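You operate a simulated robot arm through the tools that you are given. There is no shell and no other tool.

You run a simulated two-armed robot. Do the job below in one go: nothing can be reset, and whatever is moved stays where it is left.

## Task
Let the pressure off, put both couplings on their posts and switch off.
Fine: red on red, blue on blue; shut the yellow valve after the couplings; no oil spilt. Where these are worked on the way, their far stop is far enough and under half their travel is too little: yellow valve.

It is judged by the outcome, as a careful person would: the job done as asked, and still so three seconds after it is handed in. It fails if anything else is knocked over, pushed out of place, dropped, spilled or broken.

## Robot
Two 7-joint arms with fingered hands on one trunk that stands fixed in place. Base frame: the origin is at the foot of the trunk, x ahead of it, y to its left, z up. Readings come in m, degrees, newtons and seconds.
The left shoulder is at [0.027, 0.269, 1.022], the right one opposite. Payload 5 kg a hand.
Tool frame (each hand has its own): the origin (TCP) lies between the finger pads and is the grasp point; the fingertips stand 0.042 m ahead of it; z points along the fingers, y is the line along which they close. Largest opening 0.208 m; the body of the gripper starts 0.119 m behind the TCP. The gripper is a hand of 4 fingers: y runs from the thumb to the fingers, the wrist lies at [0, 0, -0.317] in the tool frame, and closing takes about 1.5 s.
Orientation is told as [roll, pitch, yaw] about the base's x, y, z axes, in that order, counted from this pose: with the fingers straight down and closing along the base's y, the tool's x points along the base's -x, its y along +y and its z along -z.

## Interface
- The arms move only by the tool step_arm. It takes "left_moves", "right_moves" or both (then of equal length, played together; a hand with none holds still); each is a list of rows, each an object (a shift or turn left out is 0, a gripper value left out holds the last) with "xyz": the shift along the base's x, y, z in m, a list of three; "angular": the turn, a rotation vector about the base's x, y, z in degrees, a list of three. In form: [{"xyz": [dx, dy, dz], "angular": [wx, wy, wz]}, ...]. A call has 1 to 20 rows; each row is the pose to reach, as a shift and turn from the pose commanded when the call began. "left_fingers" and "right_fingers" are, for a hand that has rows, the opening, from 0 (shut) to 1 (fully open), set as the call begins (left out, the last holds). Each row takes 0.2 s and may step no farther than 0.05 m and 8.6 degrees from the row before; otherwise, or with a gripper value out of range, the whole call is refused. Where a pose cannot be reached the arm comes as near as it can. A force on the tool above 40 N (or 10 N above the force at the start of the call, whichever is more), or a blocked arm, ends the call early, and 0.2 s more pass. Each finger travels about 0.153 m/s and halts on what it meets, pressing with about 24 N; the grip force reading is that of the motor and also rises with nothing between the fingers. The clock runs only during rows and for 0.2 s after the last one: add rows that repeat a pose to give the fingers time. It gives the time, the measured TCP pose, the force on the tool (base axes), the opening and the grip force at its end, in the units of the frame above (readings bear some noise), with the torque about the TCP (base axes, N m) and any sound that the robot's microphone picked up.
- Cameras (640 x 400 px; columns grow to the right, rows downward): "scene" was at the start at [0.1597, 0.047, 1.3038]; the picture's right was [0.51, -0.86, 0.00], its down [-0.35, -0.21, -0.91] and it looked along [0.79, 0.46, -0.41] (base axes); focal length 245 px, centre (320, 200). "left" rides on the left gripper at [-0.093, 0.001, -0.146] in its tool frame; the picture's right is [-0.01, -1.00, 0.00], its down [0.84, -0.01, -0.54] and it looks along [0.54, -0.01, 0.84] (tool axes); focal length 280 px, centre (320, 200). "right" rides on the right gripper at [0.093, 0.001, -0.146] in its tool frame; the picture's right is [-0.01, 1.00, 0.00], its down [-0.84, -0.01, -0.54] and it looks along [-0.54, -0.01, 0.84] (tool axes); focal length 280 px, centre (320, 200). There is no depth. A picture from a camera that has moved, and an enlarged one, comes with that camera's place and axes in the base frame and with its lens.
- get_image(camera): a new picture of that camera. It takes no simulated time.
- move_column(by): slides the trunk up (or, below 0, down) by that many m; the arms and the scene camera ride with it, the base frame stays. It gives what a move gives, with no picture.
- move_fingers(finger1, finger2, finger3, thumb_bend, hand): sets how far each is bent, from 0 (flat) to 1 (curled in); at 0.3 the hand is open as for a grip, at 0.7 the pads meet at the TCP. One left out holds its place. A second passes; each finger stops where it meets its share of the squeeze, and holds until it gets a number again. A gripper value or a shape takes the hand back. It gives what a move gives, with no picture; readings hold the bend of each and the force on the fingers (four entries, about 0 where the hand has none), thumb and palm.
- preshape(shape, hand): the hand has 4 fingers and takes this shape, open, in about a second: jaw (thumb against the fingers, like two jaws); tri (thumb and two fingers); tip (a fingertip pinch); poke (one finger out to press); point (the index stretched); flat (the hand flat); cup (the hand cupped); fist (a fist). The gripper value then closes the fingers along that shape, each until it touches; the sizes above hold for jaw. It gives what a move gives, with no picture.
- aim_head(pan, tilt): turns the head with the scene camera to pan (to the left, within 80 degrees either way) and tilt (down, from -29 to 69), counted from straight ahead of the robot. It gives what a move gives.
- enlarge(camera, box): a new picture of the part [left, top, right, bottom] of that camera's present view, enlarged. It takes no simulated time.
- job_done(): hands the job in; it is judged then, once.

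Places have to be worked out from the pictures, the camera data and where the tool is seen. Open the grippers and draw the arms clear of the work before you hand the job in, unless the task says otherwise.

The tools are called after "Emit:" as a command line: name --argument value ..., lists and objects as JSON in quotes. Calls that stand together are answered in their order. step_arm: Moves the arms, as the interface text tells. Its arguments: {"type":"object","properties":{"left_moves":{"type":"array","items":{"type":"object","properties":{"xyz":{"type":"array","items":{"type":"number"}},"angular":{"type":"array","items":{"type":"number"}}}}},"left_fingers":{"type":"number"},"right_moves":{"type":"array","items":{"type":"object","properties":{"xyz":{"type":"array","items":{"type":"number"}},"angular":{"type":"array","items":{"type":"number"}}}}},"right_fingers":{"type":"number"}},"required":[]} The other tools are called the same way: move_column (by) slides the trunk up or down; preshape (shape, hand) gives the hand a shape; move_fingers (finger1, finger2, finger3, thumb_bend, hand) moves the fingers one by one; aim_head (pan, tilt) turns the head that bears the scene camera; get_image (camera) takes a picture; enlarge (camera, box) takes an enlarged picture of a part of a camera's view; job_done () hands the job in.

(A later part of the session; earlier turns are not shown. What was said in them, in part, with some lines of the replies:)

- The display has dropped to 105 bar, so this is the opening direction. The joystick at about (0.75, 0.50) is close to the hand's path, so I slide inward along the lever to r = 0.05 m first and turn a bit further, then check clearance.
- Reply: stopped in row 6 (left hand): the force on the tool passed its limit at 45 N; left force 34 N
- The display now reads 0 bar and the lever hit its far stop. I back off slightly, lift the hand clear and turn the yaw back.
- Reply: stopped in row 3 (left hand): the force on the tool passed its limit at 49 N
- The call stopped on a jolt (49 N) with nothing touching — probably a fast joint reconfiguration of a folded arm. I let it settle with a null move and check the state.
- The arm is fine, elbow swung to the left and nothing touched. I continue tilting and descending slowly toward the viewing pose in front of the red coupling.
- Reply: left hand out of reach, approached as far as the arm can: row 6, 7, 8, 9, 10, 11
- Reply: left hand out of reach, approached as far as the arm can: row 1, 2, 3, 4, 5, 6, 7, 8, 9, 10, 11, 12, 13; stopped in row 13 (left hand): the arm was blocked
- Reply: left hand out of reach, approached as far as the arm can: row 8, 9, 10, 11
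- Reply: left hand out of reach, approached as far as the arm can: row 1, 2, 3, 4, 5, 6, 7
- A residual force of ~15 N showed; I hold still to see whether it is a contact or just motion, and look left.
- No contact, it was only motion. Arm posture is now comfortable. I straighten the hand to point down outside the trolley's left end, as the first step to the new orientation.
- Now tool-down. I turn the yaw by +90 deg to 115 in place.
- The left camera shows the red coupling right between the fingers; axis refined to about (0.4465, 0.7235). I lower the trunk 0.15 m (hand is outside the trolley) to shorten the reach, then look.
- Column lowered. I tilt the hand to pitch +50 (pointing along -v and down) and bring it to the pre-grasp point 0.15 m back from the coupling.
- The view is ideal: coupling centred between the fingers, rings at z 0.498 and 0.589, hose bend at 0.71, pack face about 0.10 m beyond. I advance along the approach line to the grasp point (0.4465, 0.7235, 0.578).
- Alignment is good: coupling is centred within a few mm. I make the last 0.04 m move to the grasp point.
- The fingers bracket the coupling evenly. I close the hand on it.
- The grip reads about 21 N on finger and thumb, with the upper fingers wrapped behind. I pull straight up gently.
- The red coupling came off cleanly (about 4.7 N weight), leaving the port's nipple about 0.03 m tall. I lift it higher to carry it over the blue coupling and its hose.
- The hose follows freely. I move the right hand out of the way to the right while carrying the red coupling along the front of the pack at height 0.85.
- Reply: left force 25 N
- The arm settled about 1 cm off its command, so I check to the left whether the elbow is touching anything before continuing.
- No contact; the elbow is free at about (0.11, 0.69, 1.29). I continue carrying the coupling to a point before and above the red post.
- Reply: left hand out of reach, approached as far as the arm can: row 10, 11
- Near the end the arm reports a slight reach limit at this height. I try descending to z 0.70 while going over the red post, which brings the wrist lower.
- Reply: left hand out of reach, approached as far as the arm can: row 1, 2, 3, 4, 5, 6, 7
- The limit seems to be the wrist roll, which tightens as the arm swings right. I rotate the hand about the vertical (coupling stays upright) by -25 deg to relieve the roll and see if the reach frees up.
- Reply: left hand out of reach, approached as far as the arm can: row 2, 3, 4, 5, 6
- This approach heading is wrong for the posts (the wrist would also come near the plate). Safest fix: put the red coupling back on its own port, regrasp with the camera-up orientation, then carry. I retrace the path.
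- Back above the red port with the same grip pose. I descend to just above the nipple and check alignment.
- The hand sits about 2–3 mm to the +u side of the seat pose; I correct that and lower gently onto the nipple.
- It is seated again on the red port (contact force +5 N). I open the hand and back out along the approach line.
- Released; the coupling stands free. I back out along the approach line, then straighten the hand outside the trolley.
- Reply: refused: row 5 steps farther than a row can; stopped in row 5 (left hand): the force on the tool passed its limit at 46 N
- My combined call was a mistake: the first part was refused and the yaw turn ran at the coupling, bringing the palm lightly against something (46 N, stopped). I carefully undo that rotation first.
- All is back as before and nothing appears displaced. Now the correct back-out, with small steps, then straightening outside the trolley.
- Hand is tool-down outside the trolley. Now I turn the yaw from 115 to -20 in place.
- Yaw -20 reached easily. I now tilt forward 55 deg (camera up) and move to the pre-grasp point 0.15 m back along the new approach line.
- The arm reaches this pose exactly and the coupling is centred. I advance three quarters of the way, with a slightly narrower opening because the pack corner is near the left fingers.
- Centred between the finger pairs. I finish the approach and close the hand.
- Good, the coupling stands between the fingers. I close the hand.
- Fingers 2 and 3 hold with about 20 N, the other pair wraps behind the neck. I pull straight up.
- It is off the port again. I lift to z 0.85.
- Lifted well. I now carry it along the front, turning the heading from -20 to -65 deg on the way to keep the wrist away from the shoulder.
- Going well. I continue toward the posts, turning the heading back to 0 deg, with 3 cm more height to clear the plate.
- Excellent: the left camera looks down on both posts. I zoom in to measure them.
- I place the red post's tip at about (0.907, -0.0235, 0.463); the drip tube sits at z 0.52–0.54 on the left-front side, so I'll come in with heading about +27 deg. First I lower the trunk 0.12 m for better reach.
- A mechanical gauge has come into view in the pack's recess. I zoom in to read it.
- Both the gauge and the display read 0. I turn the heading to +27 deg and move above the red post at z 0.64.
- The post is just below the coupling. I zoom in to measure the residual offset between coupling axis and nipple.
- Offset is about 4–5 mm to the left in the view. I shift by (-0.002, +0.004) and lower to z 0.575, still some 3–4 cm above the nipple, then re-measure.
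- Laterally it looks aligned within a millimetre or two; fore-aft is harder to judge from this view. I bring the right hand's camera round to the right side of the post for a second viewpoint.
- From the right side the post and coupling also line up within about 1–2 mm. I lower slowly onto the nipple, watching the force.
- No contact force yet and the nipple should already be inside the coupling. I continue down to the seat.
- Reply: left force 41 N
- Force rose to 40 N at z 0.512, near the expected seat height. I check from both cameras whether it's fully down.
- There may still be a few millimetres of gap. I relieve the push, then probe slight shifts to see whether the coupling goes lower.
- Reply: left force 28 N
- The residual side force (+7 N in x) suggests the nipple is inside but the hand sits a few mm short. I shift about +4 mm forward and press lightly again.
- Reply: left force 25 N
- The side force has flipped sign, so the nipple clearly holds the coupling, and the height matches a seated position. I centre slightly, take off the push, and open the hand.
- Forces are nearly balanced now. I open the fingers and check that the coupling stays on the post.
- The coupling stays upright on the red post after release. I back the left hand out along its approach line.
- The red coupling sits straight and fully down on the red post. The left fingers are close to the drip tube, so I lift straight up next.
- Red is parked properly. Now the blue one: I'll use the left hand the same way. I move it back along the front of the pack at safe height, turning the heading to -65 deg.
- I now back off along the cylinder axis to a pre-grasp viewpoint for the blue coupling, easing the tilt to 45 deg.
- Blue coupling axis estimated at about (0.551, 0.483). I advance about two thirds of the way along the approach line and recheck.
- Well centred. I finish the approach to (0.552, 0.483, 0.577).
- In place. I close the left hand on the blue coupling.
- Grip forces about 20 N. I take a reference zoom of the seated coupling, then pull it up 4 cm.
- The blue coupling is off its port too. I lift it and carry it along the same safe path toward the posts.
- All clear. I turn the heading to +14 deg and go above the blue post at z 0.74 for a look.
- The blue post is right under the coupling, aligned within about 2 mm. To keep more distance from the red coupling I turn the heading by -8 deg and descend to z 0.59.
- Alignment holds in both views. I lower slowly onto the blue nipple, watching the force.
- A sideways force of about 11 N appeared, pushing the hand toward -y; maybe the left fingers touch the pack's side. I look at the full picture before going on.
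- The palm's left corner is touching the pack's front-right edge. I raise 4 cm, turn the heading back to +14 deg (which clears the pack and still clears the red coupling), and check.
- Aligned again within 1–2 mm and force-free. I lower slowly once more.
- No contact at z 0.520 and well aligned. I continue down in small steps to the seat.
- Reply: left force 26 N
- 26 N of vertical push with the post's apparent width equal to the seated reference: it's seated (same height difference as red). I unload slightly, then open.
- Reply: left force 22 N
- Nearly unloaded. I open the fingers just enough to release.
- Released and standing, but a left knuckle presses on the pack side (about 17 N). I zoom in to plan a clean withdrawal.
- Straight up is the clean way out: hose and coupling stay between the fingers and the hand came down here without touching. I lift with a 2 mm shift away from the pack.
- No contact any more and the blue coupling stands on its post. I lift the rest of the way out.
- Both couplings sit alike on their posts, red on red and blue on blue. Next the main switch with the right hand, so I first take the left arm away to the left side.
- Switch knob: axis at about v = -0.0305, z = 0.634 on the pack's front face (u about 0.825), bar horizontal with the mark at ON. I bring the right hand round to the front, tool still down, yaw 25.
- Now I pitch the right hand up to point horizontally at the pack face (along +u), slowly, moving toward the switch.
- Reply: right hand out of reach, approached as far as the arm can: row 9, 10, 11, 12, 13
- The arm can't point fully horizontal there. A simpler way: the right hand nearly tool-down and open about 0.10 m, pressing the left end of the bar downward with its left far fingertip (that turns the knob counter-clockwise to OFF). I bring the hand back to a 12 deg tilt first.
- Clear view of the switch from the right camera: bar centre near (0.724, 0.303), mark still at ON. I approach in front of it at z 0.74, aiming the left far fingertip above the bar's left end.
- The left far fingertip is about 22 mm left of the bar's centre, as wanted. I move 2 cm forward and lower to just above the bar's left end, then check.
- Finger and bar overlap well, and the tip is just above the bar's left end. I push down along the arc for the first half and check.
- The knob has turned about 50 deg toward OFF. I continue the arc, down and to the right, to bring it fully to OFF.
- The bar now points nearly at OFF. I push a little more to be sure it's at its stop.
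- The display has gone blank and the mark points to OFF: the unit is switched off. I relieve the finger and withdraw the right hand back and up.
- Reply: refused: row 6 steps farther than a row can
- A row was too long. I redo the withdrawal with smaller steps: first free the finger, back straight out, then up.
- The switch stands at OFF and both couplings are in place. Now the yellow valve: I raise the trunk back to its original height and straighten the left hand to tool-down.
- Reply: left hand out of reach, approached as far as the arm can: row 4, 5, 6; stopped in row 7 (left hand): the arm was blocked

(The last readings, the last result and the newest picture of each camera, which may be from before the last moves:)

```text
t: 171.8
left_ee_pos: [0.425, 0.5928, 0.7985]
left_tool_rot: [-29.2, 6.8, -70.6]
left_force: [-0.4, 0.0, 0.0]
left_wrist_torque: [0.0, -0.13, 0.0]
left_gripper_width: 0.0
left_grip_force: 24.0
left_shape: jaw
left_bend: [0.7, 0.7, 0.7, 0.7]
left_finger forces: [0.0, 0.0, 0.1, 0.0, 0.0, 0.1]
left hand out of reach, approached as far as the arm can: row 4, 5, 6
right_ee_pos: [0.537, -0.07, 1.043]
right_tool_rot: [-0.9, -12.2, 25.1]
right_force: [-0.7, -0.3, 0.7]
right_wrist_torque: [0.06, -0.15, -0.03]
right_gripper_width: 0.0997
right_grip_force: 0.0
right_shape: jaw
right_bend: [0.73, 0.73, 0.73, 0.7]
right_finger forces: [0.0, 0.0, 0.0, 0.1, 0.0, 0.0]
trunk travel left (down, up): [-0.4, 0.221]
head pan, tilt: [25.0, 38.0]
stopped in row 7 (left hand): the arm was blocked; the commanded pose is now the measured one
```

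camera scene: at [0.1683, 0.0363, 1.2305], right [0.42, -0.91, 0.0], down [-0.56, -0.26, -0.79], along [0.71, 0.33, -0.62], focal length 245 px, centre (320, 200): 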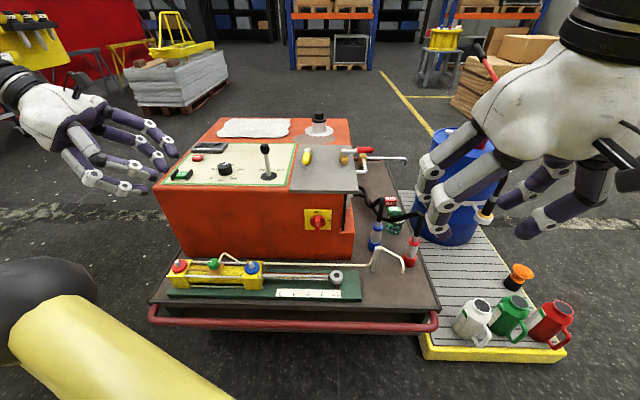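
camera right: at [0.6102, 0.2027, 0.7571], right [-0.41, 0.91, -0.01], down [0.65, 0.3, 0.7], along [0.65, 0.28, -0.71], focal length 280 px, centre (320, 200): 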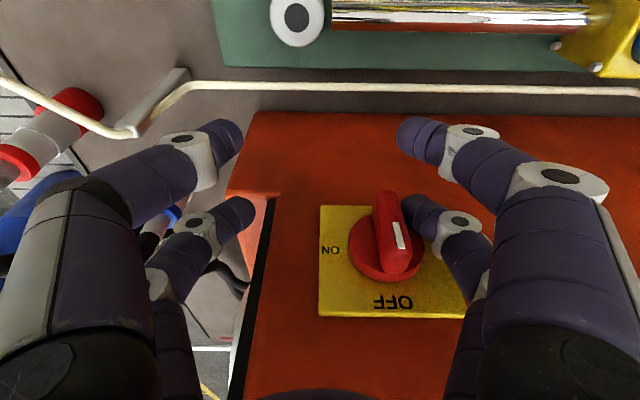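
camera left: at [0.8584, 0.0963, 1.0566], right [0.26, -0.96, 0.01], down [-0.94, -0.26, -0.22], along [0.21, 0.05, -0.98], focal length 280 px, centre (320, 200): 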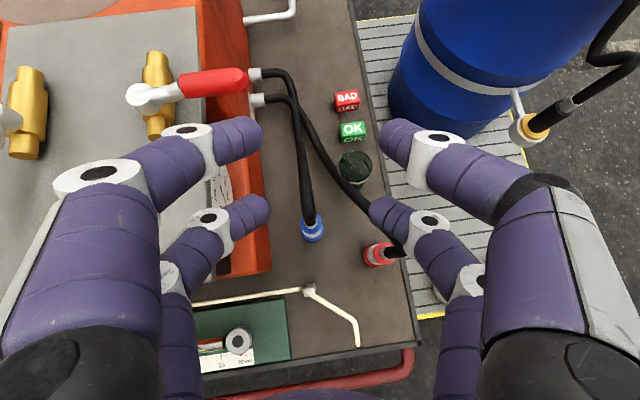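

The left arm ran into a limit and reported being blocked. I look at where it is before anything else.

Emit:
aim_head --pan 55 --tilt 35

Emit:
get_image --camera "scene"

Emit:
get_image --camera "left"

Emit:
get_image --camera "right"

```text
t: 172.8
left_ee_pos: [0.4258, 0.5939, 0.7967]
left_tool_rot: [-29.3, 6.7, -70.6]
left_force: [0.2, -0.2, 0.0]
left_wrist_torque: [-0.02, -0.02, 0.03]
left_gripper_width: 0.0
left_grip_force: 23.6
left_shape: jaw
left_bend: [0.7, 0.7, 0.7, 0.7]
left_finger forces: [0.0, 0.0, 0.1, 0.0, 0.0, 0.0]
right_ee_pos: [0.5386, -0.0681, 1.0411]
right_tool_rot: [-1.0, -12.1, 25.1]
right_force: [0.3, 0.0, -0.1]
right_wrist_torque: [-0.04, 0.02, 0.0]
right_gripper_width: 0.0997
right_grip_force: 0.0
right_shape: jaw
right_bend: [0.73, 0.73, 0.73, 0.7]
right_finger forces: [0.1, 0.0, 0.0, 0.0, 0.0, 0.0]
trunk travel left (down, up): [-0.4, 0.221]
head pan, tilt: [55.0, 35.0]
```

```text
taken
camera scene: at [0.1307, 0.0723, 1.2866], right [0.82, -0.57, 0.0], down [-0.33, -0.47, -0.82], along [0.47, 0.67, -0.57], focal length 245 px, centre (320, 200)
```

scene: 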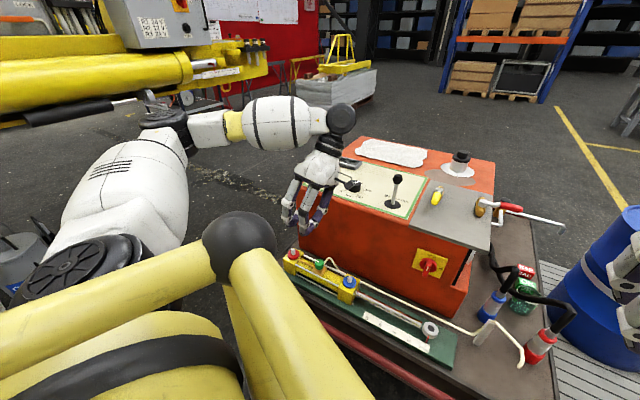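

```text
taken
camera left: at [0.5325, 0.5172, 0.913], right [-0.8, -0.36, 0.48], down [-0.02, 0.82, 0.57], along [-0.6, 0.45, -0.66], focal length 280 px, centre (320, 200)
```

left: 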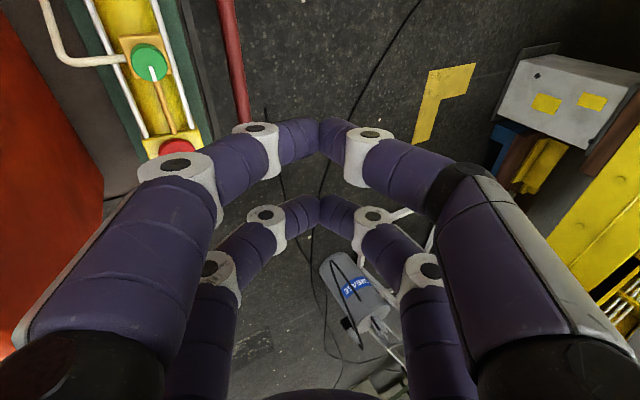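

```text
taken
camera right: at [0.4259, -0.1178, 1.166], right [-0.41, 0.91, -0.01], down [0.65, 0.3, 0.7], along [0.65, 0.28, -0.71], focal length 280 px, centre (320, 200)
```

right: 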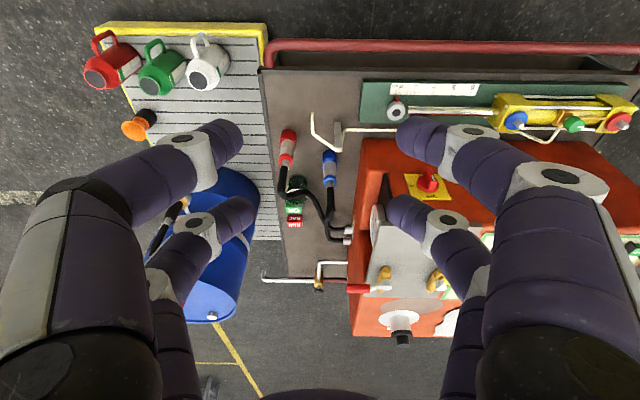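

Nothing is touched; it is only a joint limit at that yaw. I turn the hand the natural way round (toward yaw 25, tool-down) while rising.

Emit:
step_arm --left_moves '[{"xyz": [0.003, -0.003, 0.015], "angular": [2.27, -1.62, 7.6]}, {"xyz": [0.006, -0.006, 0.03], "angular": [4.55, -3.25, 15.2]}, {"xyz": [0.009, -0.009, 0.045], "angular": [6.8, -4.9, 22.9]}, {"xyz": [0.012, -0.012, 0.06], "angular": [9.1, -6.5, 30.5]}, {"xyz": [0.015, -0.015, 0.08], "angular": [11.4, -8.1, 38.1]}, {"xyz": [0.018, -0.018, 0.1], "angular": [13.65, -9.75, 45.75]}, {"xyz": [0.018, -0.018, 0.1], "angular": [13.65, -9.75, 45.75]}]'

Emit:
get_image --camera "scene"

```text
t: 174.3
left_ee_pos: [0.4433, 0.5772, 0.8966]
left_tool_rot: [-13.1, 9.9, -22.0]
left_force: [0.3, 0.3, 0.5]
left_wrist_torque: [0.01, 0.0, 0.03]
left_gripper_width: 0.0002
left_grip_force: 24.1
left_shape: jaw
left_bend: [0.7, 0.7, 0.7, 0.7]
left_finger forces: [0.0, 0.0, 0.0, 0.0, 0.1, 0.0]
right_ee_pos: [0.5391, -0.0696, 1.0417]
right_tool_rot: [-0.9, -12.1, 24.9]
right_force: [-0.5, -0.3, 0.6]
right_wrist_torque: [-0.03, -0.01, -0.01]
right_gripper_width: 0.0996
right_grip_force: 0.1
right_shape: jaw
right_bend: [0.73, 0.73, 0.73, 0.7]
right_finger forces: [0.0, 0.1, 0.0, 0.1, 0.0, 0.1]
trunk travel left (down, up): [-0.4, 0.221]
head pan, tilt: [55.0, 35.0]
```

```text
taken
camera scene: at [0.1306, 0.0723, 1.2865], right [0.82, -0.57, 0.0], down [-0.33, -0.47, -0.82], along [0.47, 0.67, -0.57], focal length 245 px, centre (320, 200)
```

scene: 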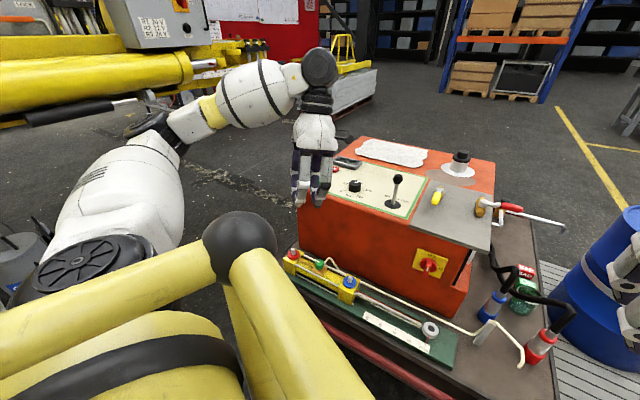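

Working well. I complete the turn to tool-down, yaw 25.

Emit:
step_arm --left_moves '[{"xyz": [0.003, -0.003, 0.02], "angular": [2.27, -1.62, 7.6]}, {"xyz": [0.006, -0.006, 0.04], "angular": [4.55, -3.25, 15.2]}, {"xyz": [0.009, -0.009, 0.06], "angular": [6.8, -4.9, 22.9]}, {"xyz": [0.012, -0.012, 0.08], "angular": [9.1, -6.5, 30.5]}, {"xyz": [0.015, -0.015, 0.1], "angular": [11.4, -8.1, 38.1]}, {"xyz": [0.018, -0.018, 0.12], "angular": [13.65, -9.75, 45.75]}, {"xyz": [0.018, -0.018, 0.12], "angular": [13.65, -9.75, 45.75]}]'

```text
t: 175.9
left_ee_pos: [0.4623, 0.5588, 1.0178]
left_tool_rot: [0.1, 0.1, 25.2]
left_force: [-0.2, -0.5, 0.9]
left_wrist_torque: [0.02, 0.02, 0.02]
left_gripper_width: 0.0001
left_grip_force: 24.3
left_shape: jaw
left_bend: [0.7, 0.7, 0.7, 0.7]
left_finger forces: [0.1, 0.0, 0.0, 0.1, 0.0, 0.0]
right_ee_pos: [0.5377, -0.0697, 1.0417]
right_tool_rot: [-0.9, -12.0, 25.0]
right_force: [0.7, 0.5, 0.4]
right_wrist_torque: [-0.01, -0.02, 0.01]
right_gripper_width: 0.0994
right_grip_force: 0.0
right_shape: jaw
right_bend: [0.73, 0.73, 0.73, 0.7]
right_finger forces: [0.0, 0.0, 0.1, 0.1, 0.0, 0.0]
trunk travel left (down, up): [-0.4, 0.221]
head pan, tilt: [55.0, 35.0]
```

Tool-down at yaw 25. I now move over the open yellow lever while turning the yaw to about 114, aligned with the lever, at z 1.0.

Emit:
step_arm --left_moves '[{"xyz": [0.032, -0.013, 0], "angular": [0, 0, 7.4]}, {"xyz": [0.063, -0.026, 0], "angular": [0, 0, 14.8]}, {"xyz": [0.095, -0.04, 0], "angular": [0, 0, 22.3]}, {"xyz": [0.127, -0.053, 0], "angular": [0, 0, 29.7]}, {"xyz": [0.158, -0.066, 0], "angular": [0, 0, 37.1]}, {"xyz": [0.19, -0.08, 0], "angular": [0, 0, 44.5]}, {"xyz": [0.222, -0.093, 0], "angular": [0, 0, 52]}, {"xyz": [0.253, -0.106, 0], "angular": [0, 0, 59.4]}, {"xyz": [0.285, -0.119, 0], "angular": [0, 0, 66.8]}, {"xyz": [0.317, -0.133, 0], "angular": [0, 0, 74.2]}, {"xyz": [0.348, -0.146, 0], "angular": [0, 0, 81.7]}, {"xyz": [0.38, -0.159, 0], "angular": [0, 0, 89]}, {"xyz": [0.38, -0.159, 0], "angular": [0, 0, 89]}]'

Emit:
aim_head --pan 28 --tilt 26

Emit:
get_image --camera "left"

Emit:
get_image --camera "scene"

Emit:
enlarge --camera "right" --box '[340, 200, 520, 330]'

```text
t: 178.8
left_ee_pos: [0.8407, 0.3983, 1.0168]
left_tool_rot: [0.0, 0.1, 114.3]
left_force: [0.4, 0.0, 0.4]
left_wrist_torque: [-0.06, 0.01, -0.03]
left_gripper_width: 0.0
left_grip_force: 23.7
left_shape: jaw
left_bend: [0.7, 0.7, 0.7, 0.7]
left_finger forces: [0.0, 0.0, 0.0, 0.0, 0.1, 0.0]
right_ee_pos: [0.5386, -0.0691, 1.0417]
right_tool_rot: [-0.8, -12.1, 25.1]
right_force: [0.2, 0.4, 0.0]
right_wrist_torque: [0.0, 0.01, 0.0]
right_gripper_width: 0.1
right_grip_force: 0.2
right_shape: jaw
right_bend: [0.73, 0.73, 0.73, 0.7]
right_finger forces: [0.0, 0.1, 0.1, 0.0, 0.0, 0.0]
trunk travel left (down, up): [-0.4, 0.221]
head pan, tilt: [55.0, 35.0]
```

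```text
t: 179.7
left_ee_pos: [0.8406, 0.3982, 1.0168]
left_tool_rot: [0.0, 0.1, 114.1]
left_force: [-0.2, 0.0, -0.3]
left_wrist_torque: [0.0, -0.02, -0.03]
left_gripper_width: 0.0
left_grip_force: 24.3
left_shape: jaw
left_bend: [0.7, 0.7, 0.7, 0.7]
left_finger forces: [0.0, 0.0, 0.0, 0.0, 0.0, 0.0]
right_ee_pos: [0.5386, -0.0696, 1.0431]
right_tool_rot: [-0.9, -12.1, 24.9]
right_force: [0.5, 0.0, -0.9]
right_wrist_torque: [-0.02, 0.01, 0.01]
right_gripper_width: 0.0999
right_grip_force: 0.2
right_shape: jaw
right_bend: [0.73, 0.73, 0.73, 0.7]
right_finger forces: [0.0, 0.0, 0.0, 0.0, 0.1, 0.0]
trunk travel left (down, up): [-0.4, 0.221]
head pan, tilt: [28.0, 26.0]
```

```text
taken
camera left: at [0.8026, 0.4829, 1.1635], right [0.91, 0.42, 0.0], down [0.35, -0.76, 0.54], along [0.23, -0.49, -0.84], focal length 280 px, centre (320, 200)
```

left: 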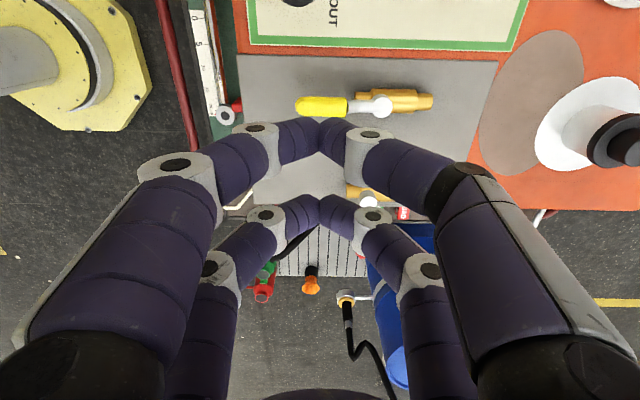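

```text
taken
camera scene: at [0.1612, 0.0433, 1.3007], right [0.47, -0.88, 0.0], down [-0.39, -0.21, -0.9], along [0.79, 0.42, -0.44], focal length 245 px, centre (320, 200)
```

scene: 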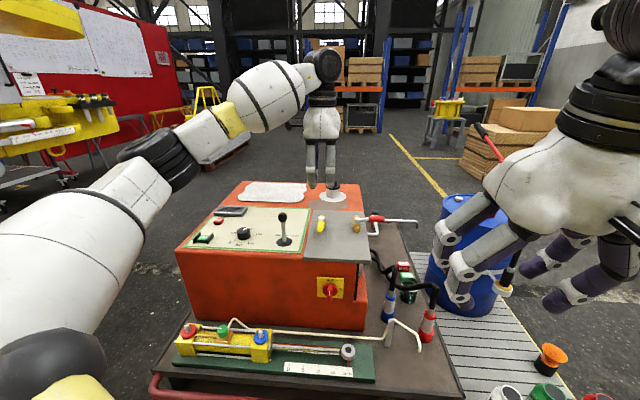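

```text
3.08 times, centred on (430, 265) of right
camera zoom: at [0.4258, -0.1179, 1.166], right [-0.41, 0.91, -0.01], down [0.65, 0.3, 0.7], along [0.65, 0.28, -0.71], focal length 863 px, centre (-18, 0)
```

zoom: 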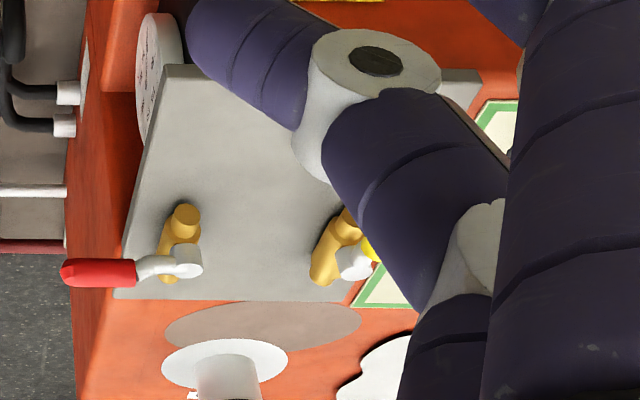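

The lever lies along the trolley's -u direction, its grip about 4 mm to one side of my hand centre. I correct and descend partway.

Emit:
step_arm --left_moves '[{"xyz": [-0.0017, 0.0036, -0.03]}, {"xyz": [-0.0017, 0.0036, -0.07]}, {"xyz": [-0.0017, 0.0036, -0.11]}, {"xyz": [-0.0017, 0.0036, -0.125]}, {"xyz": [-0.0017, 0.0036, -0.125]}]'

Emit:
get_image --camera "left"

Emit:
enlarge --camera "scene" --box '[250, 150, 390, 250]'

```text
t: 180.9
left_ee_pos: [0.8394, 0.4016, 0.8933]
left_tool_rot: [-0.1, 0.2, 114.1]
left_force: [0.2, 0.4, 0.6]
left_wrist_torque: [-0.02, 0.03, -0.02]
left_gripper_width: 0.0001
left_grip_force: 23.9
left_shape: jaw
left_bend: [0.7, 0.7, 0.7, 0.7]
left_finger forces: [0.0, 0.1, 0.0, 0.1, 0.1, 0.0]
right_ee_pos: [0.5379, -0.0689, 1.0423]
right_tool_rot: [-0.9, -12.1, 25.0]
right_force: [-0.2, -0.5, -0.1]
right_wrist_torque: [0.02, -0.01, 0.02]
right_gripper_width: 0.0996
right_grip_force: 0.0
right_shape: jaw
right_bend: [0.73, 0.73, 0.73, 0.7]
right_finger forces: [0.1, 0.0, 0.0, 0.0, 0.1, 0.0]
trunk travel left (down, up): [-0.4, 0.221]
head pan, tilt: [28.0, 26.0]
```

```text
taken
camera left: at [0.8017, 0.4871, 1.0403], right [0.91, 0.42, 0.0], down [0.35, -0.76, 0.54], along [0.23, -0.49, -0.84], focal length 280 px, centre (320, 200)
```

left: 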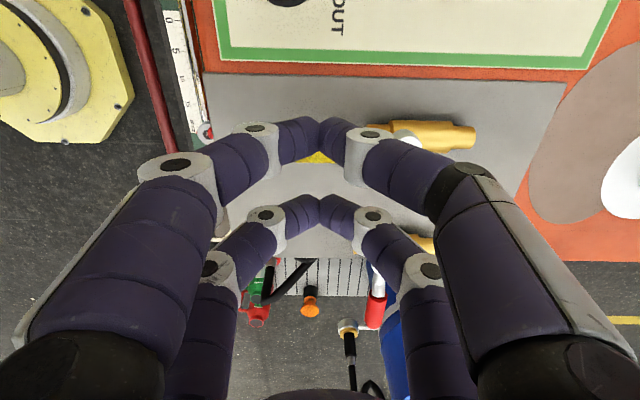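

```text
4.00 times, centred on (320, 200) of scene
camera zoom: at [0.1611, 0.0432, 1.3008], right [0.47, -0.88, 0.0], down [-0.39, -0.21, -0.9], along [0.79, 0.42, -0.44], focal length 981 px, centre (320, 200)
```

zoom: 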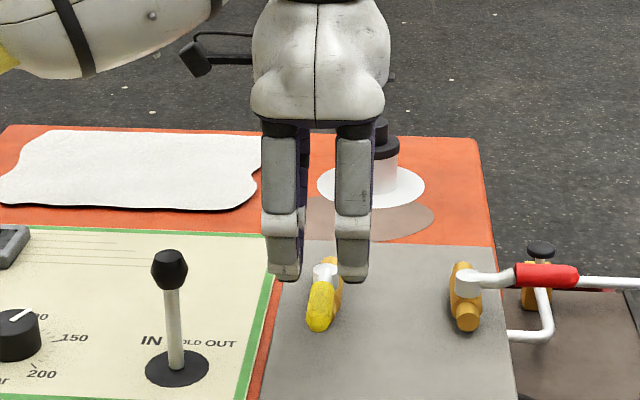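

From the front, the lever lies in the gap between the two finger columns. I lower the rest to straddle it.

Emit:
step_arm --left_moves '[{"xyz": [0, 0, -0.02]}, {"xyz": [0, 0, -0.04]}, {"xyz": [0, 0, -0.055]}, {"xyz": [0, 0, -0.055]}]'

Emit:
get_image --camera "left"

Emit:
enlarge --camera "scene" --box '[250, 150, 390, 250]'

```text
t: 181.9
left_ee_pos: [0.8392, 0.4033, 0.8374]
left_tool_rot: [0.0, 0.2, 114.1]
left_force: [0.5, -1.2, -0.6]
left_wrist_torque: [0.0, 0.02, 0.03]
left_gripper_width: 0.0001
left_grip_force: 24.0
left_shape: jaw
left_bend: [0.7, 0.7, 0.7, 0.7]
left_finger forces: [0.0, 0.0, 0.0, 0.1, 0.1, 0.0]
right_ee_pos: [0.539, -0.0695, 1.0432]
right_tool_rot: [-0.8, -12.1, 25.1]
right_force: [-0.2, 0.4, -0.8]
right_wrist_torque: [-0.04, 0.03, -0.02]
right_gripper_width: 0.1
right_grip_force: 0.1
right_shape: jaw
right_bend: [0.73, 0.73, 0.73, 0.7]
right_finger forces: [0.1, 0.0, 0.0, 0.0, 0.1, 0.1]
trunk travel left (down, up): [-0.4, 0.221]
head pan, tilt: [28.0, 26.0]
```

```text
taken
camera left: at [0.8022, 0.4887, 0.9846], right [0.91, 0.42, 0.0], down [0.35, -0.76, 0.54], along [0.23, -0.49, -0.84], focal length 280 px, centre (320, 200)
```

left: 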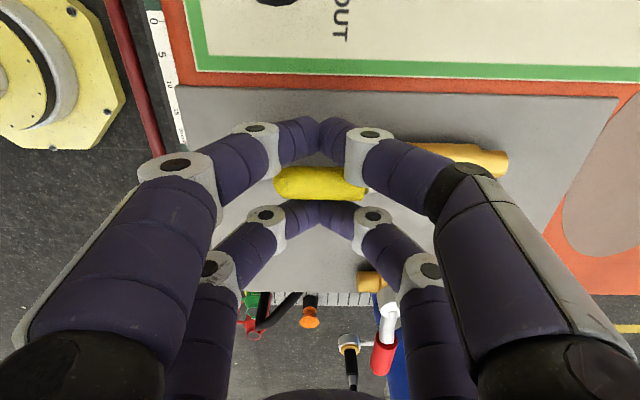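

```text
4.00 times, centred on (320, 200) of scene
camera zoom: at [0.1612, 0.0432, 1.3008], right [0.47, -0.88, 0.0], down [-0.39, -0.21, -0.9], along [0.79, 0.42, -0.44], focal length 981 px, centre (320, 200)
```

zoom: 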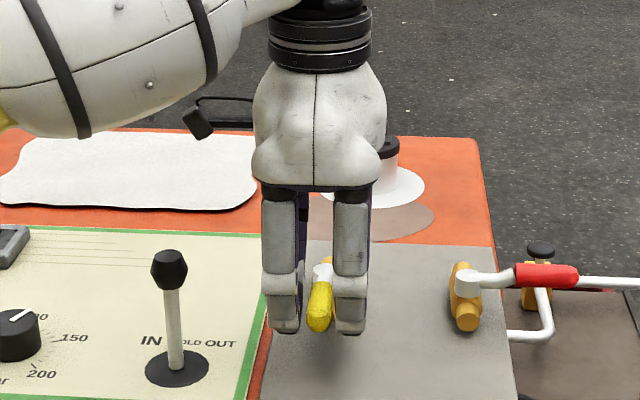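

The lever is between the finger pairs again. I turn it back toward closed, first part, sliding inward before the joystick region, then check.

Emit:
step_arm --left_moves '[{"xyz": [-0.0023, 0.008, 0.001], "angular": [0, 0, -6.4]}, {"xyz": [-0.0041, 0.0157, 0.002], "angular": [0, 0, -12.4]}, {"xyz": [-0.005, 0.0235, 0.002], "angular": [0, 0, -18.4]}, {"xyz": [-0.0052, 0.0313, 0.002], "angular": [0, 0, -24.4]}, {"xyz": [0.0058, 0.0309, 0.002], "angular": [0, 0, -24.4]}, {"xyz": [0.0158, 0.0306, 0.002], "angular": [0, 0, -24.4]}, {"xyz": [0.0165, 0.0371, 0.002], "angular": [0, 0, -31.4]}]'

Emit:
get_image --camera "left"

Emit:
enlarge --camera "scene" --box '[230, 150, 390, 260]'

```text
t: 183.5
left_ee_pos: [0.8572, 0.4386, 0.8388]
left_tool_rot: [0.0, 0.2, 82.6]
left_force: [-2.2, -2.6, 0.1]
left_wrist_torque: [-0.02, 0.03, 0.08]
left_gripper_width: 0.0
left_grip_force: 23.6
left_shape: jaw
left_bend: [0.7, 0.7, 0.7, 0.7]
left_finger forces: [0.0, 0.0, 0.0, 0.1, 0.0, 0.1]
right_ee_pos: [0.5375, -0.0692, 1.0426]
right_tool_rot: [-0.8, -12.1, 25.0]
right_force: [-0.6, -0.3, 0.1]
right_wrist_torque: [-0.02, 0.0, -0.01]
right_gripper_width: 0.0997
right_grip_force: 0.0
right_shape: jaw
right_bend: [0.73, 0.73, 0.73, 0.7]
right_finger forces: [0.0, 0.0, 0.0, 0.0, 0.1, 0.1]
trunk travel left (down, up): [-0.4, 0.221]
head pan, tilt: [28.0, 26.0]
```

```text
taken
camera left: at [0.8699, 0.533, 0.9869], right [0.99, -0.11, 0.0], down [-0.1, -0.84, 0.54], along [-0.06, -0.54, -0.84], focal length 280 px, centre (320, 200)
```

left: 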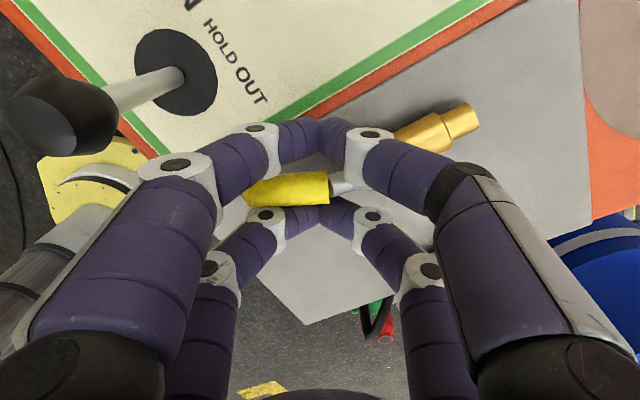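

```text
3.64 times, centred on (310, 205) of scene
camera zoom: at [0.1612, 0.0431, 1.3008], right [0.47, -0.88, 0.0], down [-0.39, -0.21, -0.9], along [0.79, 0.42, -0.44], focal length 892 px, centre (356, 182)
```

zoom: 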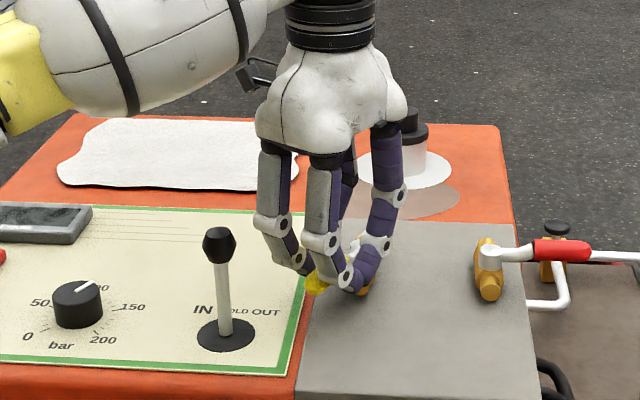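

The joystick is close to the hand's swing, so I tuck in a bit more (r = 0.047 m), lift 4 mm to clear the valve body, and continue past it.

Emit:
step_arm --left_moves '[{"xyz": [0.0055, 0.0016, 0.004], "angular": [0, 0, -2.7]}, {"xyz": [0.0069, 0.0071, 0.004], "angular": [0, 0, -9.7]}, {"xyz": [0.0089, 0.0125, 0.004], "angular": [0, 0, -16.7]}, {"xyz": [0.0115, 0.0176, 0.004], "angular": [0, 0, -23.7]}, {"xyz": [0.0148, 0.0223, 0.004], "angular": [0, 0, -30.7]}, {"xyz": [0.0186, 0.0266, 0.004], "angular": [0, 0, -37.7]}]'

Emit:
get_image --camera "left"

Emit:
enlarge --camera "scene" --box '[230, 150, 390, 260]'

```text
t: 184.9
left_ee_pos: [0.8746, 0.4661, 0.8438]
left_tool_rot: [-0.1, 0.0, 44.9]
left_force: [-1.9, -0.9, -1.2]
left_wrist_torque: [-0.06, 0.03, -0.03]
left_gripper_width: 0.0002
left_grip_force: 23.6
left_shape: jaw
left_bend: [0.7, 0.7, 0.7, 0.7]
left_finger forces: [0.0, 0.0, 0.1, 0.1, 0.0, 0.0]
right_ee_pos: [0.5381, -0.0691, 1.0409]
right_tool_rot: [-0.8, -12.2, 25.1]
right_force: [-0.4, 0.3, -0.1]
right_wrist_torque: [0.02, -0.02, 0.01]
right_gripper_width: 0.0993
right_grip_force: 0.0
right_shape: jaw
right_bend: [0.73, 0.73, 0.73, 0.7]
right_finger forces: [0.1, 0.0, 0.1, 0.0, 0.1, 0.0]
trunk travel left (down, up): [-0.4, 0.221]
head pan, tilt: [28.0, 26.0]
```

```text
taken
camera left: at [0.9425, 0.5339, 0.9908], right [0.72, -0.7, 0.0], down [-0.59, -0.6, 0.54], along [-0.38, -0.39, -0.84], focal length 280 px, centre (320, 200)
```

left: 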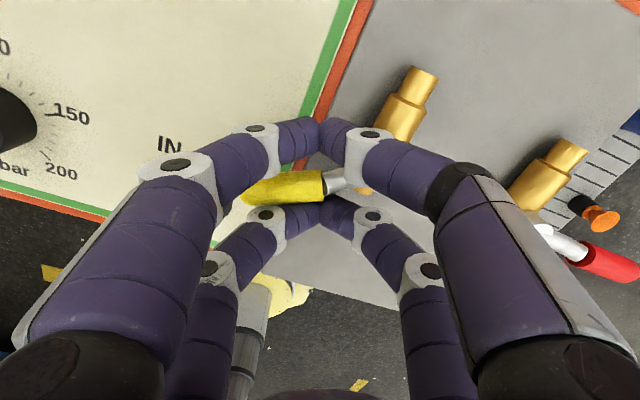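

```text
3.64 times, centred on (310, 205) of scene
camera zoom: at [0.1612, 0.0432, 1.3008], right [0.47, -0.88, 0.0], down [-0.39, -0.21, -0.9], along [0.79, 0.42, -0.44], focal length 892 px, centre (356, 182)
```

zoom: 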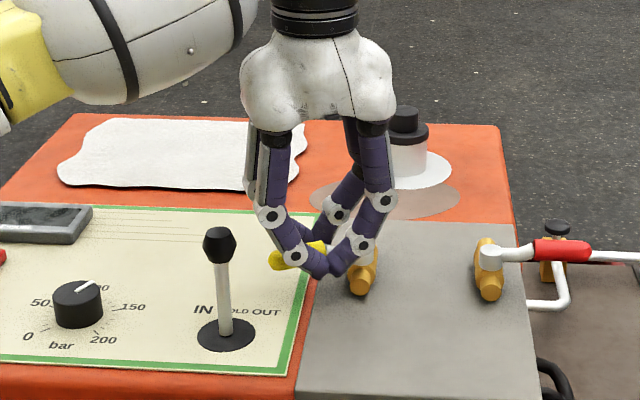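

Past the joystick without touching it. I finish the turn: slide outward on the grip and push to the closed stop.

Emit:
step_arm --left_moves '[{"xyz": [0.0055, 0.0029, 0], "angular": [0, 0, -7.3]}, {"xyz": [-0.0009, 0.0144, -0.002], "angular": [0, 0, -9.3]}, {"xyz": [-0.0059, 0.0256, -0.005], "angular": [0, 0, -11.3]}, {"xyz": [0.0017, 0.0301, -0.005], "angular": [0, 0, -18.3]}, {"xyz": [0.0098, 0.0336, -0.005], "angular": [0, 0, -25.3]}, {"xyz": [0.017, 0.0358, -0.005], "angular": [0, 0, -29]}, {"xyz": [0.0231, 0.037, -0.005], "angular": [0, 0, -30]}]'

Emit:
get_image --camera "left"

Emit:
enlarge --camera "scene" --box '[230, 150, 390, 260]'

Emit:
enlarge --camera "right" --box '[340, 200, 520, 330]'

```text
t: 186.3
left_ee_pos: [0.8848, 0.499, 0.839]
left_tool_rot: [0.0, 0.8, 15.8]
left_force: [-26.4, -8.1, 5.2]
left_wrist_torque: [-0.16, 0.7, 0.64]
left_gripper_width: 0.0001
left_grip_force: 23.8
left_shape: jaw
left_bend: [0.7, 0.7, 0.7, 0.7]
left_finger forces: [0.0, 55.0, 0.0, 0.0, 0.0, 0.0]
right_ee_pos: [0.538, -0.0694, 1.0438]
right_tool_rot: [-0.9, -12.2, 25.2]
right_force: [-0.6, 1.0, -0.3]
right_wrist_torque: [-0.08, 0.01, -0.03]
right_gripper_width: 0.0994
right_grip_force: 0.0
right_shape: jaw
right_bend: [0.73, 0.73, 0.73, 0.7]
right_finger forces: [0.0, 0.1, 0.0, 0.1, 0.1, 0.1]
trunk travel left (down, up): [-0.4, 0.221]
head pan, tilt: [28.0, 26.0]
stopped in row 7 (left hand): the force on the tool passed its limit at 49 N (the readings are from after the stop); the commanded pose is now the measured one
```

```text
taken
camera left: at [0.9799, 0.5271, 0.9845], right [0.29, -0.96, 0.0], down [-0.8, -0.24, 0.55], along [-0.53, -0.16, -0.84], focal length 280 px, centre (320, 200)
```

left: 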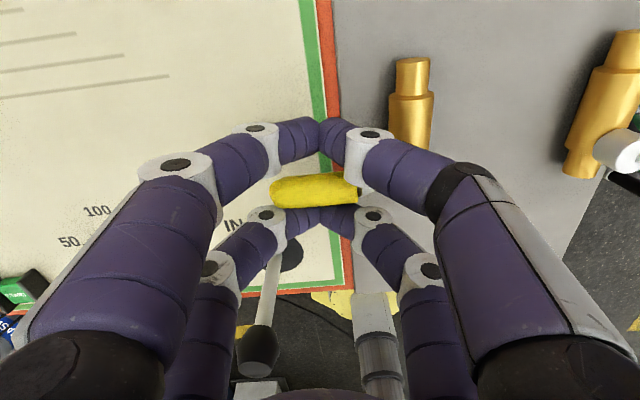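

```text
3.64 times, centred on (310, 205) of scene
camera zoom: at [0.1598, 0.043, 1.3011], right [0.47, -0.88, 0.0], down [-0.39, -0.21, -0.9], along [0.79, 0.42, -0.44], focal length 892 px, centre (356, 182)
```

zoom: 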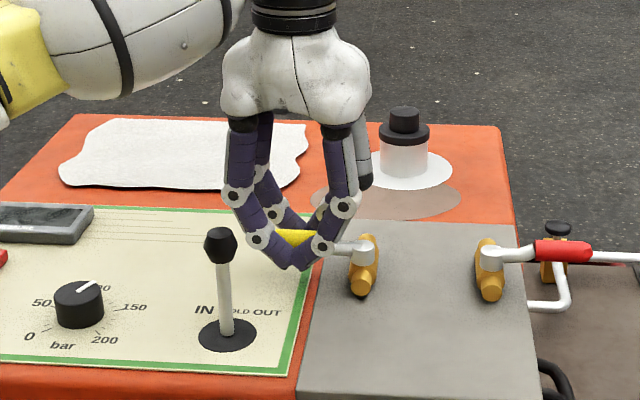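

```text
3.08 times, centred on (430, 265) of right
camera zoom: at [0.4247, -0.1177, 1.1664], right [-0.41, 0.91, -0.01], down [0.65, 0.3, 0.7], along [0.65, 0.28, -0.71], focal length 863 px, centre (-18, 0)
```

zoom: 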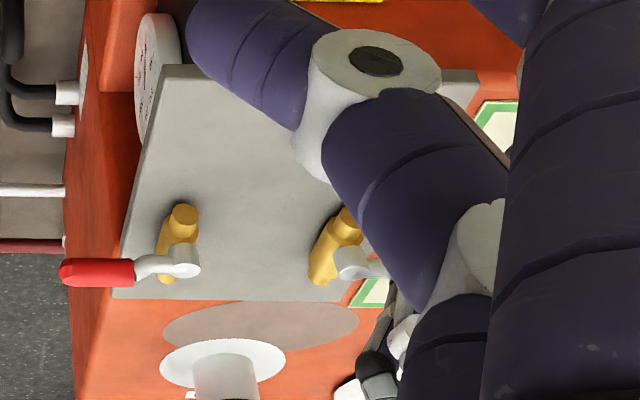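

The lever hit its closed stop, back perpendicular to the valve body. I ease off and lift the hand straight up.

Emit:
step_arm --left_moves '[{"xyz": [-0.004, -0.002, 0]}, {"xyz": [-0.006, -0.003, 0.01]}, {"xyz": [-0.006, -0.003, 0.04]}, {"xyz": [-0.006, -0.003, 0.08]}, {"xyz": [-0.006, -0.003, 0.12]}, {"xyz": [-0.006, -0.003, 0.16]}, {"xyz": [-0.006, -0.003, 0.2]}, {"xyz": [-0.006, -0.003, 0.24]}]'

Emit:
enlarge --camera "scene" --box '[180, 170, 440, 332]'

Emit:
get_image --camera "left"

```text
t: 188.1
left_ee_pos: [0.8824, 0.4947, 1.08]
left_tool_rot: [0.0, 0.6, 15.8]
left_force: [-0.3, -0.6, 1.2]
left_wrist_torque: [0.11, -0.06, -0.03]
left_gripper_width: 0.0
left_grip_force: 24.0
left_shape: jaw
left_bend: [0.7, 0.7, 0.7, 0.7]
left_finger forces: [0.1, 0.0, 0.0, 0.0, 0.1, 0.0]
right_ee_pos: [0.5373, -0.0707, 1.0424]
right_tool_rot: [-0.8, -12.2, 25.0]
right_force: [-0.8, 0.1, 0.3]
right_wrist_torque: [0.09, -0.09, 0.04]
right_gripper_width: 0.0998
right_grip_force: 0.0
right_shape: jaw
right_bend: [0.73, 0.73, 0.73, 0.7]
right_finger forces: [0.0, 0.1, 0.0, 0.0, 0.1, 0.0]
trunk travel left (down, up): [-0.4, 0.221]
head pan, tilt: [28.0, 26.0]
```

```text
2.46 times, centred on (310, 251) of scene
camera zoom: at [0.1603, 0.0426, 1.3012], right [0.47, -0.88, 0.0], down [-0.39, -0.2, -0.9], along [0.79, 0.42, -0.44], focal length 604 px, centre (345, 74)
```

zoom: 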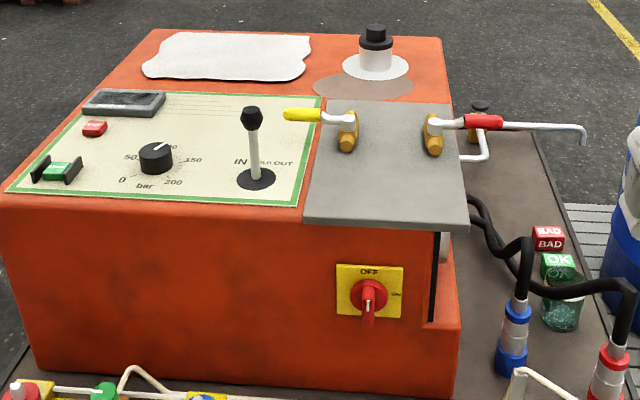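

```text
taken
camera left: at [0.9753, 0.5226, 1.2267], right [0.29, -0.96, 0.0], down [-0.8, -0.24, 0.55], along [-0.52, -0.16, -0.84], focal length 280 px, centre (320, 200)
```

left: 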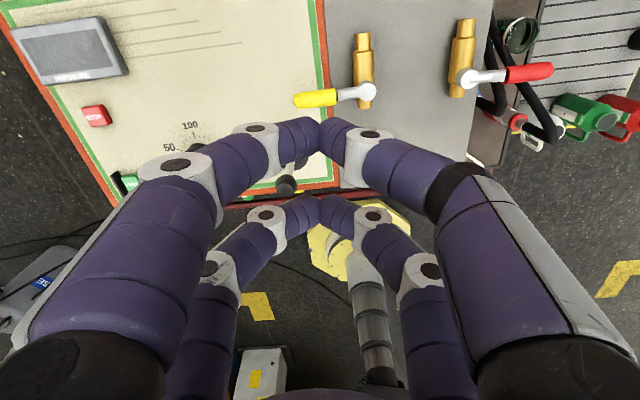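

The yellow valve is shut again, the switch is at OFF and both couplings stand on their posts. I draw both arms back clear of the work and open the hands.

Emit:
step_arm --left_moves '[{"xyz": [-0.043, -0.004, 0.01], "angular": [0, 0, 1]}, {"xyz": [-0.086, -0.008, 0.02], "angular": [0, 0, 2]}, {"xyz": [-0.129, -0.011, 0.03], "angular": [0, 0, 3]}, {"xyz": [-0.172, -0.015, 0.04], "angular": [0, 0, 4]}, {"xyz": [-0.215, -0.019, 0.05], "angular": [0, 0, 5]}, {"xyz": [-0.258, -0.023, 0.06], "angular": [0, 0, 6]}, {"xyz": [-0.301, -0.026, 0.07], "angular": [0, 0, 7.5]}, {"xyz": [-0.344, -0.03, 0.08], "angular": [0, 0, 9]}, {"xyz": [-0.387, -0.034, 0.087], "angular": [0, 0, 10]}, {"xyz": [-0.387, -0.034, 0.087], "angular": [0, 0, 10]}]' --left_fingers 1 --right_moves '[{"xyz": [-0.005, -0.02, 0.01]}, {"xyz": [-0.01, -0.05, 0.02]}, {"xyz": [-0.015, -0.08, 0.03]}, {"xyz": [-0.02, -0.11, 0.05]}, {"xyz": [-0.025, -0.14, 0.07]}, {"xyz": [-0.03, -0.17, 0.09]}, {"xyz": [-0.035, -0.2, 0.11]}, {"xyz": [-0.04, -0.23, 0.12]}, {"xyz": [-0.045, -0.26, 0.13]}, {"xyz": [-0.045, -0.26, 0.13]}]' --right_fingers 1

Emit:
aim_head --pan 25 --tilt 38

Emit:
get_image --camera "scene"

Emit:
enlarge --camera "scene" --box '[140, 100, 460, 300]'

Emit:
enlarge --camera "scene" --box '[340, 180, 460, 280]'

Emit:
get_image --camera "right"

Emit:
get_image --camera "left"

```text
t: 190.3
left_ee_pos: [0.4939, 0.4635, 1.1651]
left_tool_rot: [-0.1, 0.7, 26.0]
left_force: [0.4, -0.5, 0.3]
left_wrist_torque: [-0.01, -0.01, 0.03]
left_gripper_width: 0.2079
left_grip_force: 0.1
left_shape: jaw
left_bend: [0.3, 0.3, 0.3, 0.3]
left_finger forces: [0.0, 0.1, 0.1, 0.1, 0.0, 0.0]
right_ee_pos: [0.4932, -0.3294, 1.1709]
right_tool_rot: [-0.8, -12.0, 24.9]
right_force: [0.2, 0.2, 0.3]
right_wrist_torque: [-0.04, -0.05, -0.03]
right_gripper_width: 0.2077
right_grip_force: 0.0
right_shape: jaw
right_bend: [0.3, 0.3, 0.3, 0.3]
right_finger forces: [0.0, 0.0, 0.0, 0.0, 0.0, 0.0]
trunk travel left (down, up): [-0.4, 0.221]
head pan, tilt: [28.0, 26.0]
```

```text
t: 191.1
left_ee_pos: [0.495, 0.4634, 1.1655]
left_tool_rot: [-0.1, 0.6, 25.9]
left_force: [-0.6, 0.0, -0.8]
left_wrist_torque: [-0.05, -0.04, 0.0]
left_gripper_width: 0.208
left_grip_force: 0.1
left_shape: jaw
left_bend: [0.3, 0.3, 0.3, 0.3]
left_finger forces: [0.1, 0.0, 0.0, 0.1, 0.0, 0.0]
right_ee_pos: [0.4925, -0.3291, 1.1723]
right_tool_rot: [-0.8, -12.0, 24.9]
right_force: [0.9, 0.1, -0.2]
right_wrist_torque: [0.01, 0.01, -0.03]
right_gripper_width: 0.2079
right_grip_force: 0.1
right_shape: jaw
right_bend: [0.3, 0.3, 0.3, 0.3]
right_finger forces: [0.1, 0.1, 0.0, 0.0, 0.0, 0.0]
trunk travel left (down, up): [-0.4, 0.221]
head pan, tilt: [25.0, 38.0]
```

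```text
taken
camera scene: at [0.1584, 0.0367, 1.282], right [0.42, -0.91, 0.0], down [-0.56, -0.26, -0.79], along [0.71, 0.33, -0.62], focal length 245 px, centre (320, 200)
```

scene: 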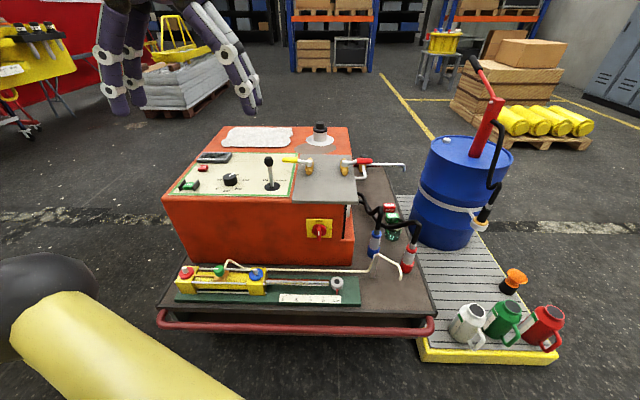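

```text
2.00 times, centred on (300, 200) of scene
camera zoom: at [0.1584, 0.0367, 1.282], right [0.42, -0.91, 0.0], down [-0.56, -0.26, -0.79], along [0.71, 0.33, -0.62], focal length 491 px, centre (360, 200)
```

zoom: 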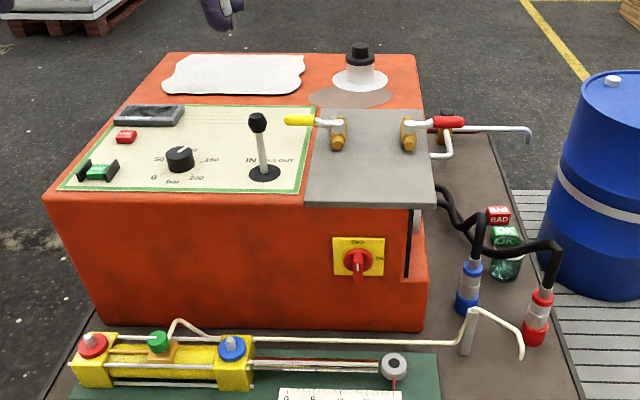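

```text
4.00 times, centred on (400, 230) of scene
camera zoom: at [0.1584, 0.0367, 1.282], right [0.42, -0.91, 0.0], down [-0.56, -0.26, -0.79], along [0.71, 0.33, -0.62], focal length 981 px, centre (0, 80)
```

zoom: 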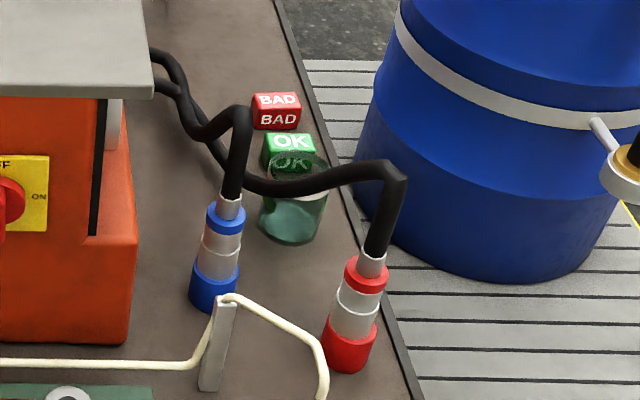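

```text
taken
camera right: at [0.3806, -0.3771, 1.2957], right [-0.41, 0.91, -0.01], down [0.65, 0.3, 0.7], along [0.65, 0.28, -0.71], focal length 280 px, centre (320, 200)
```

right: 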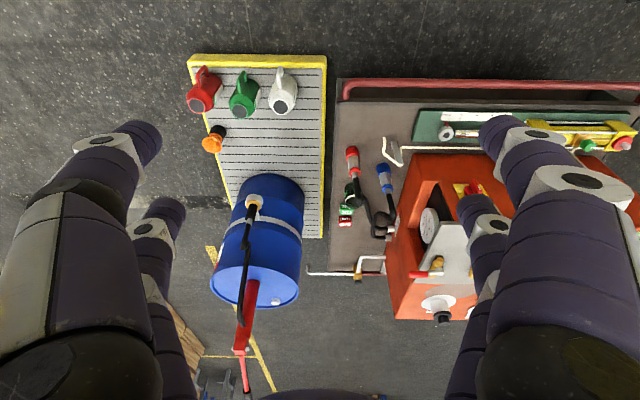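

```text
taken
camera left: at [0.5817, 0.5064, 1.3115], right [0.45, -0.89, 0.0], down [-0.75, -0.38, 0.55], along [-0.49, -0.25, -0.84], focal length 280 px, centre (320, 200)
```

left: 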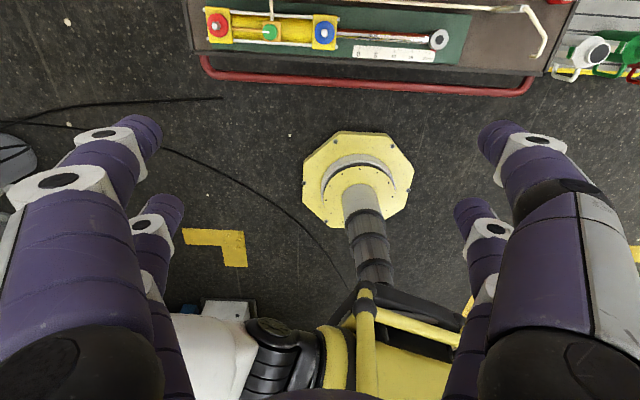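

All looks right. One last check of the mechanical gauge and the posts in close-up before handing in.

Emit:
enlarge --camera "right" --box '[330, 130, 480, 250]'

Emit:
enlarge --camera "scene" --box '[365, 225, 425, 275]'

```text
3.33 times, centred on (405, 190) of right
camera zoom: at [0.3806, -0.3771, 1.2957], right [-0.41, 0.91, -0.01], down [0.65, 0.3, 0.7], along [0.65, 0.28, -0.71], focal length 935 px, centre (37, 233)
```

zoom: 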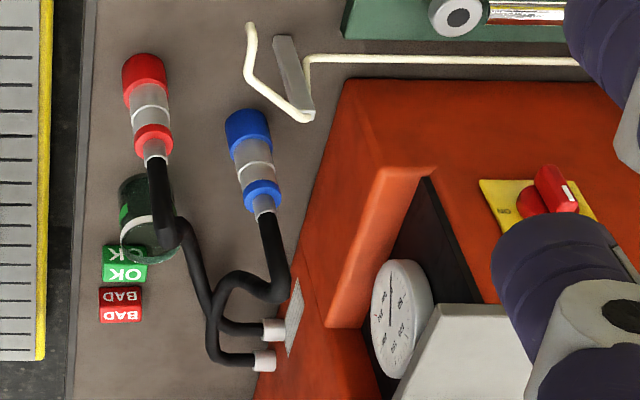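

```text
8.00 times, centred on (395, 250) of scene
camera zoom: at [0.1584, 0.0367, 1.282], right [0.42, -0.91, 0.0], down [-0.56, -0.26, -0.79], along [0.71, 0.33, -0.62], focal length 1962 px, centre (-280, -200)
```

zoom: 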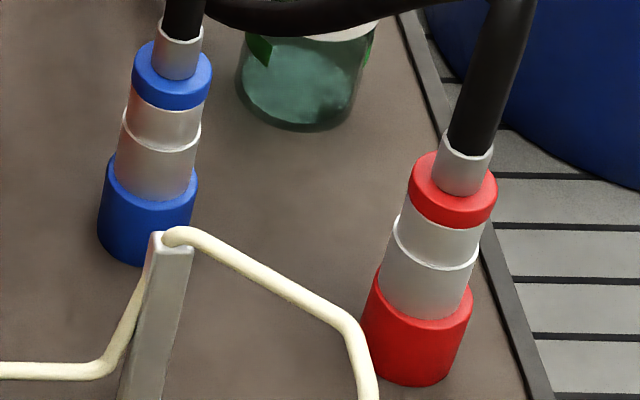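

Both couplings are fully seated on their matching posts. The gauge rests at its 0 position, the switch is at OFF and the yellow valve is shut. No oil or displaced items are visible, and both arms are clear with open hands. I hand the job in.

Emit:
job_done

```text
The job is handed in.
```

The job is done and handed in. The pressure is off, both couplings are on their posts, and the unit is switched off.

- **Pressure:** I opened the yellow valve to its far stop. The display and the mechanical gauge both went to 0 before I touched a coupling.
- **Couplings:** Red sits fully down on the red post and blue on the blue post.
- **Switch:** I turned the main switch to OFF, and the display went blank.
- **Yellow valve:** I shut it to its closed stop last, after the couplings and after switching off so the pump could not rebuild pressure.

**Slips along the way**
- I set the red coupling back on its cylinder port once to regrip it, because the first grip couldn't reach the red post.
- A badly sent move then turned the left hand while it was still at the red coupling, and it pressed against something there, most likely the corner of the pump unit (46 N). It stopped on its own, and I saw nothing displaced.
- The same hand also pressed on the unit's side (about 11–17 N) while I was parking the blue coupling.

In the final pictures no oil is spilt and nothing is knocked over or out of place. Both arms are drawn back with the hands open.
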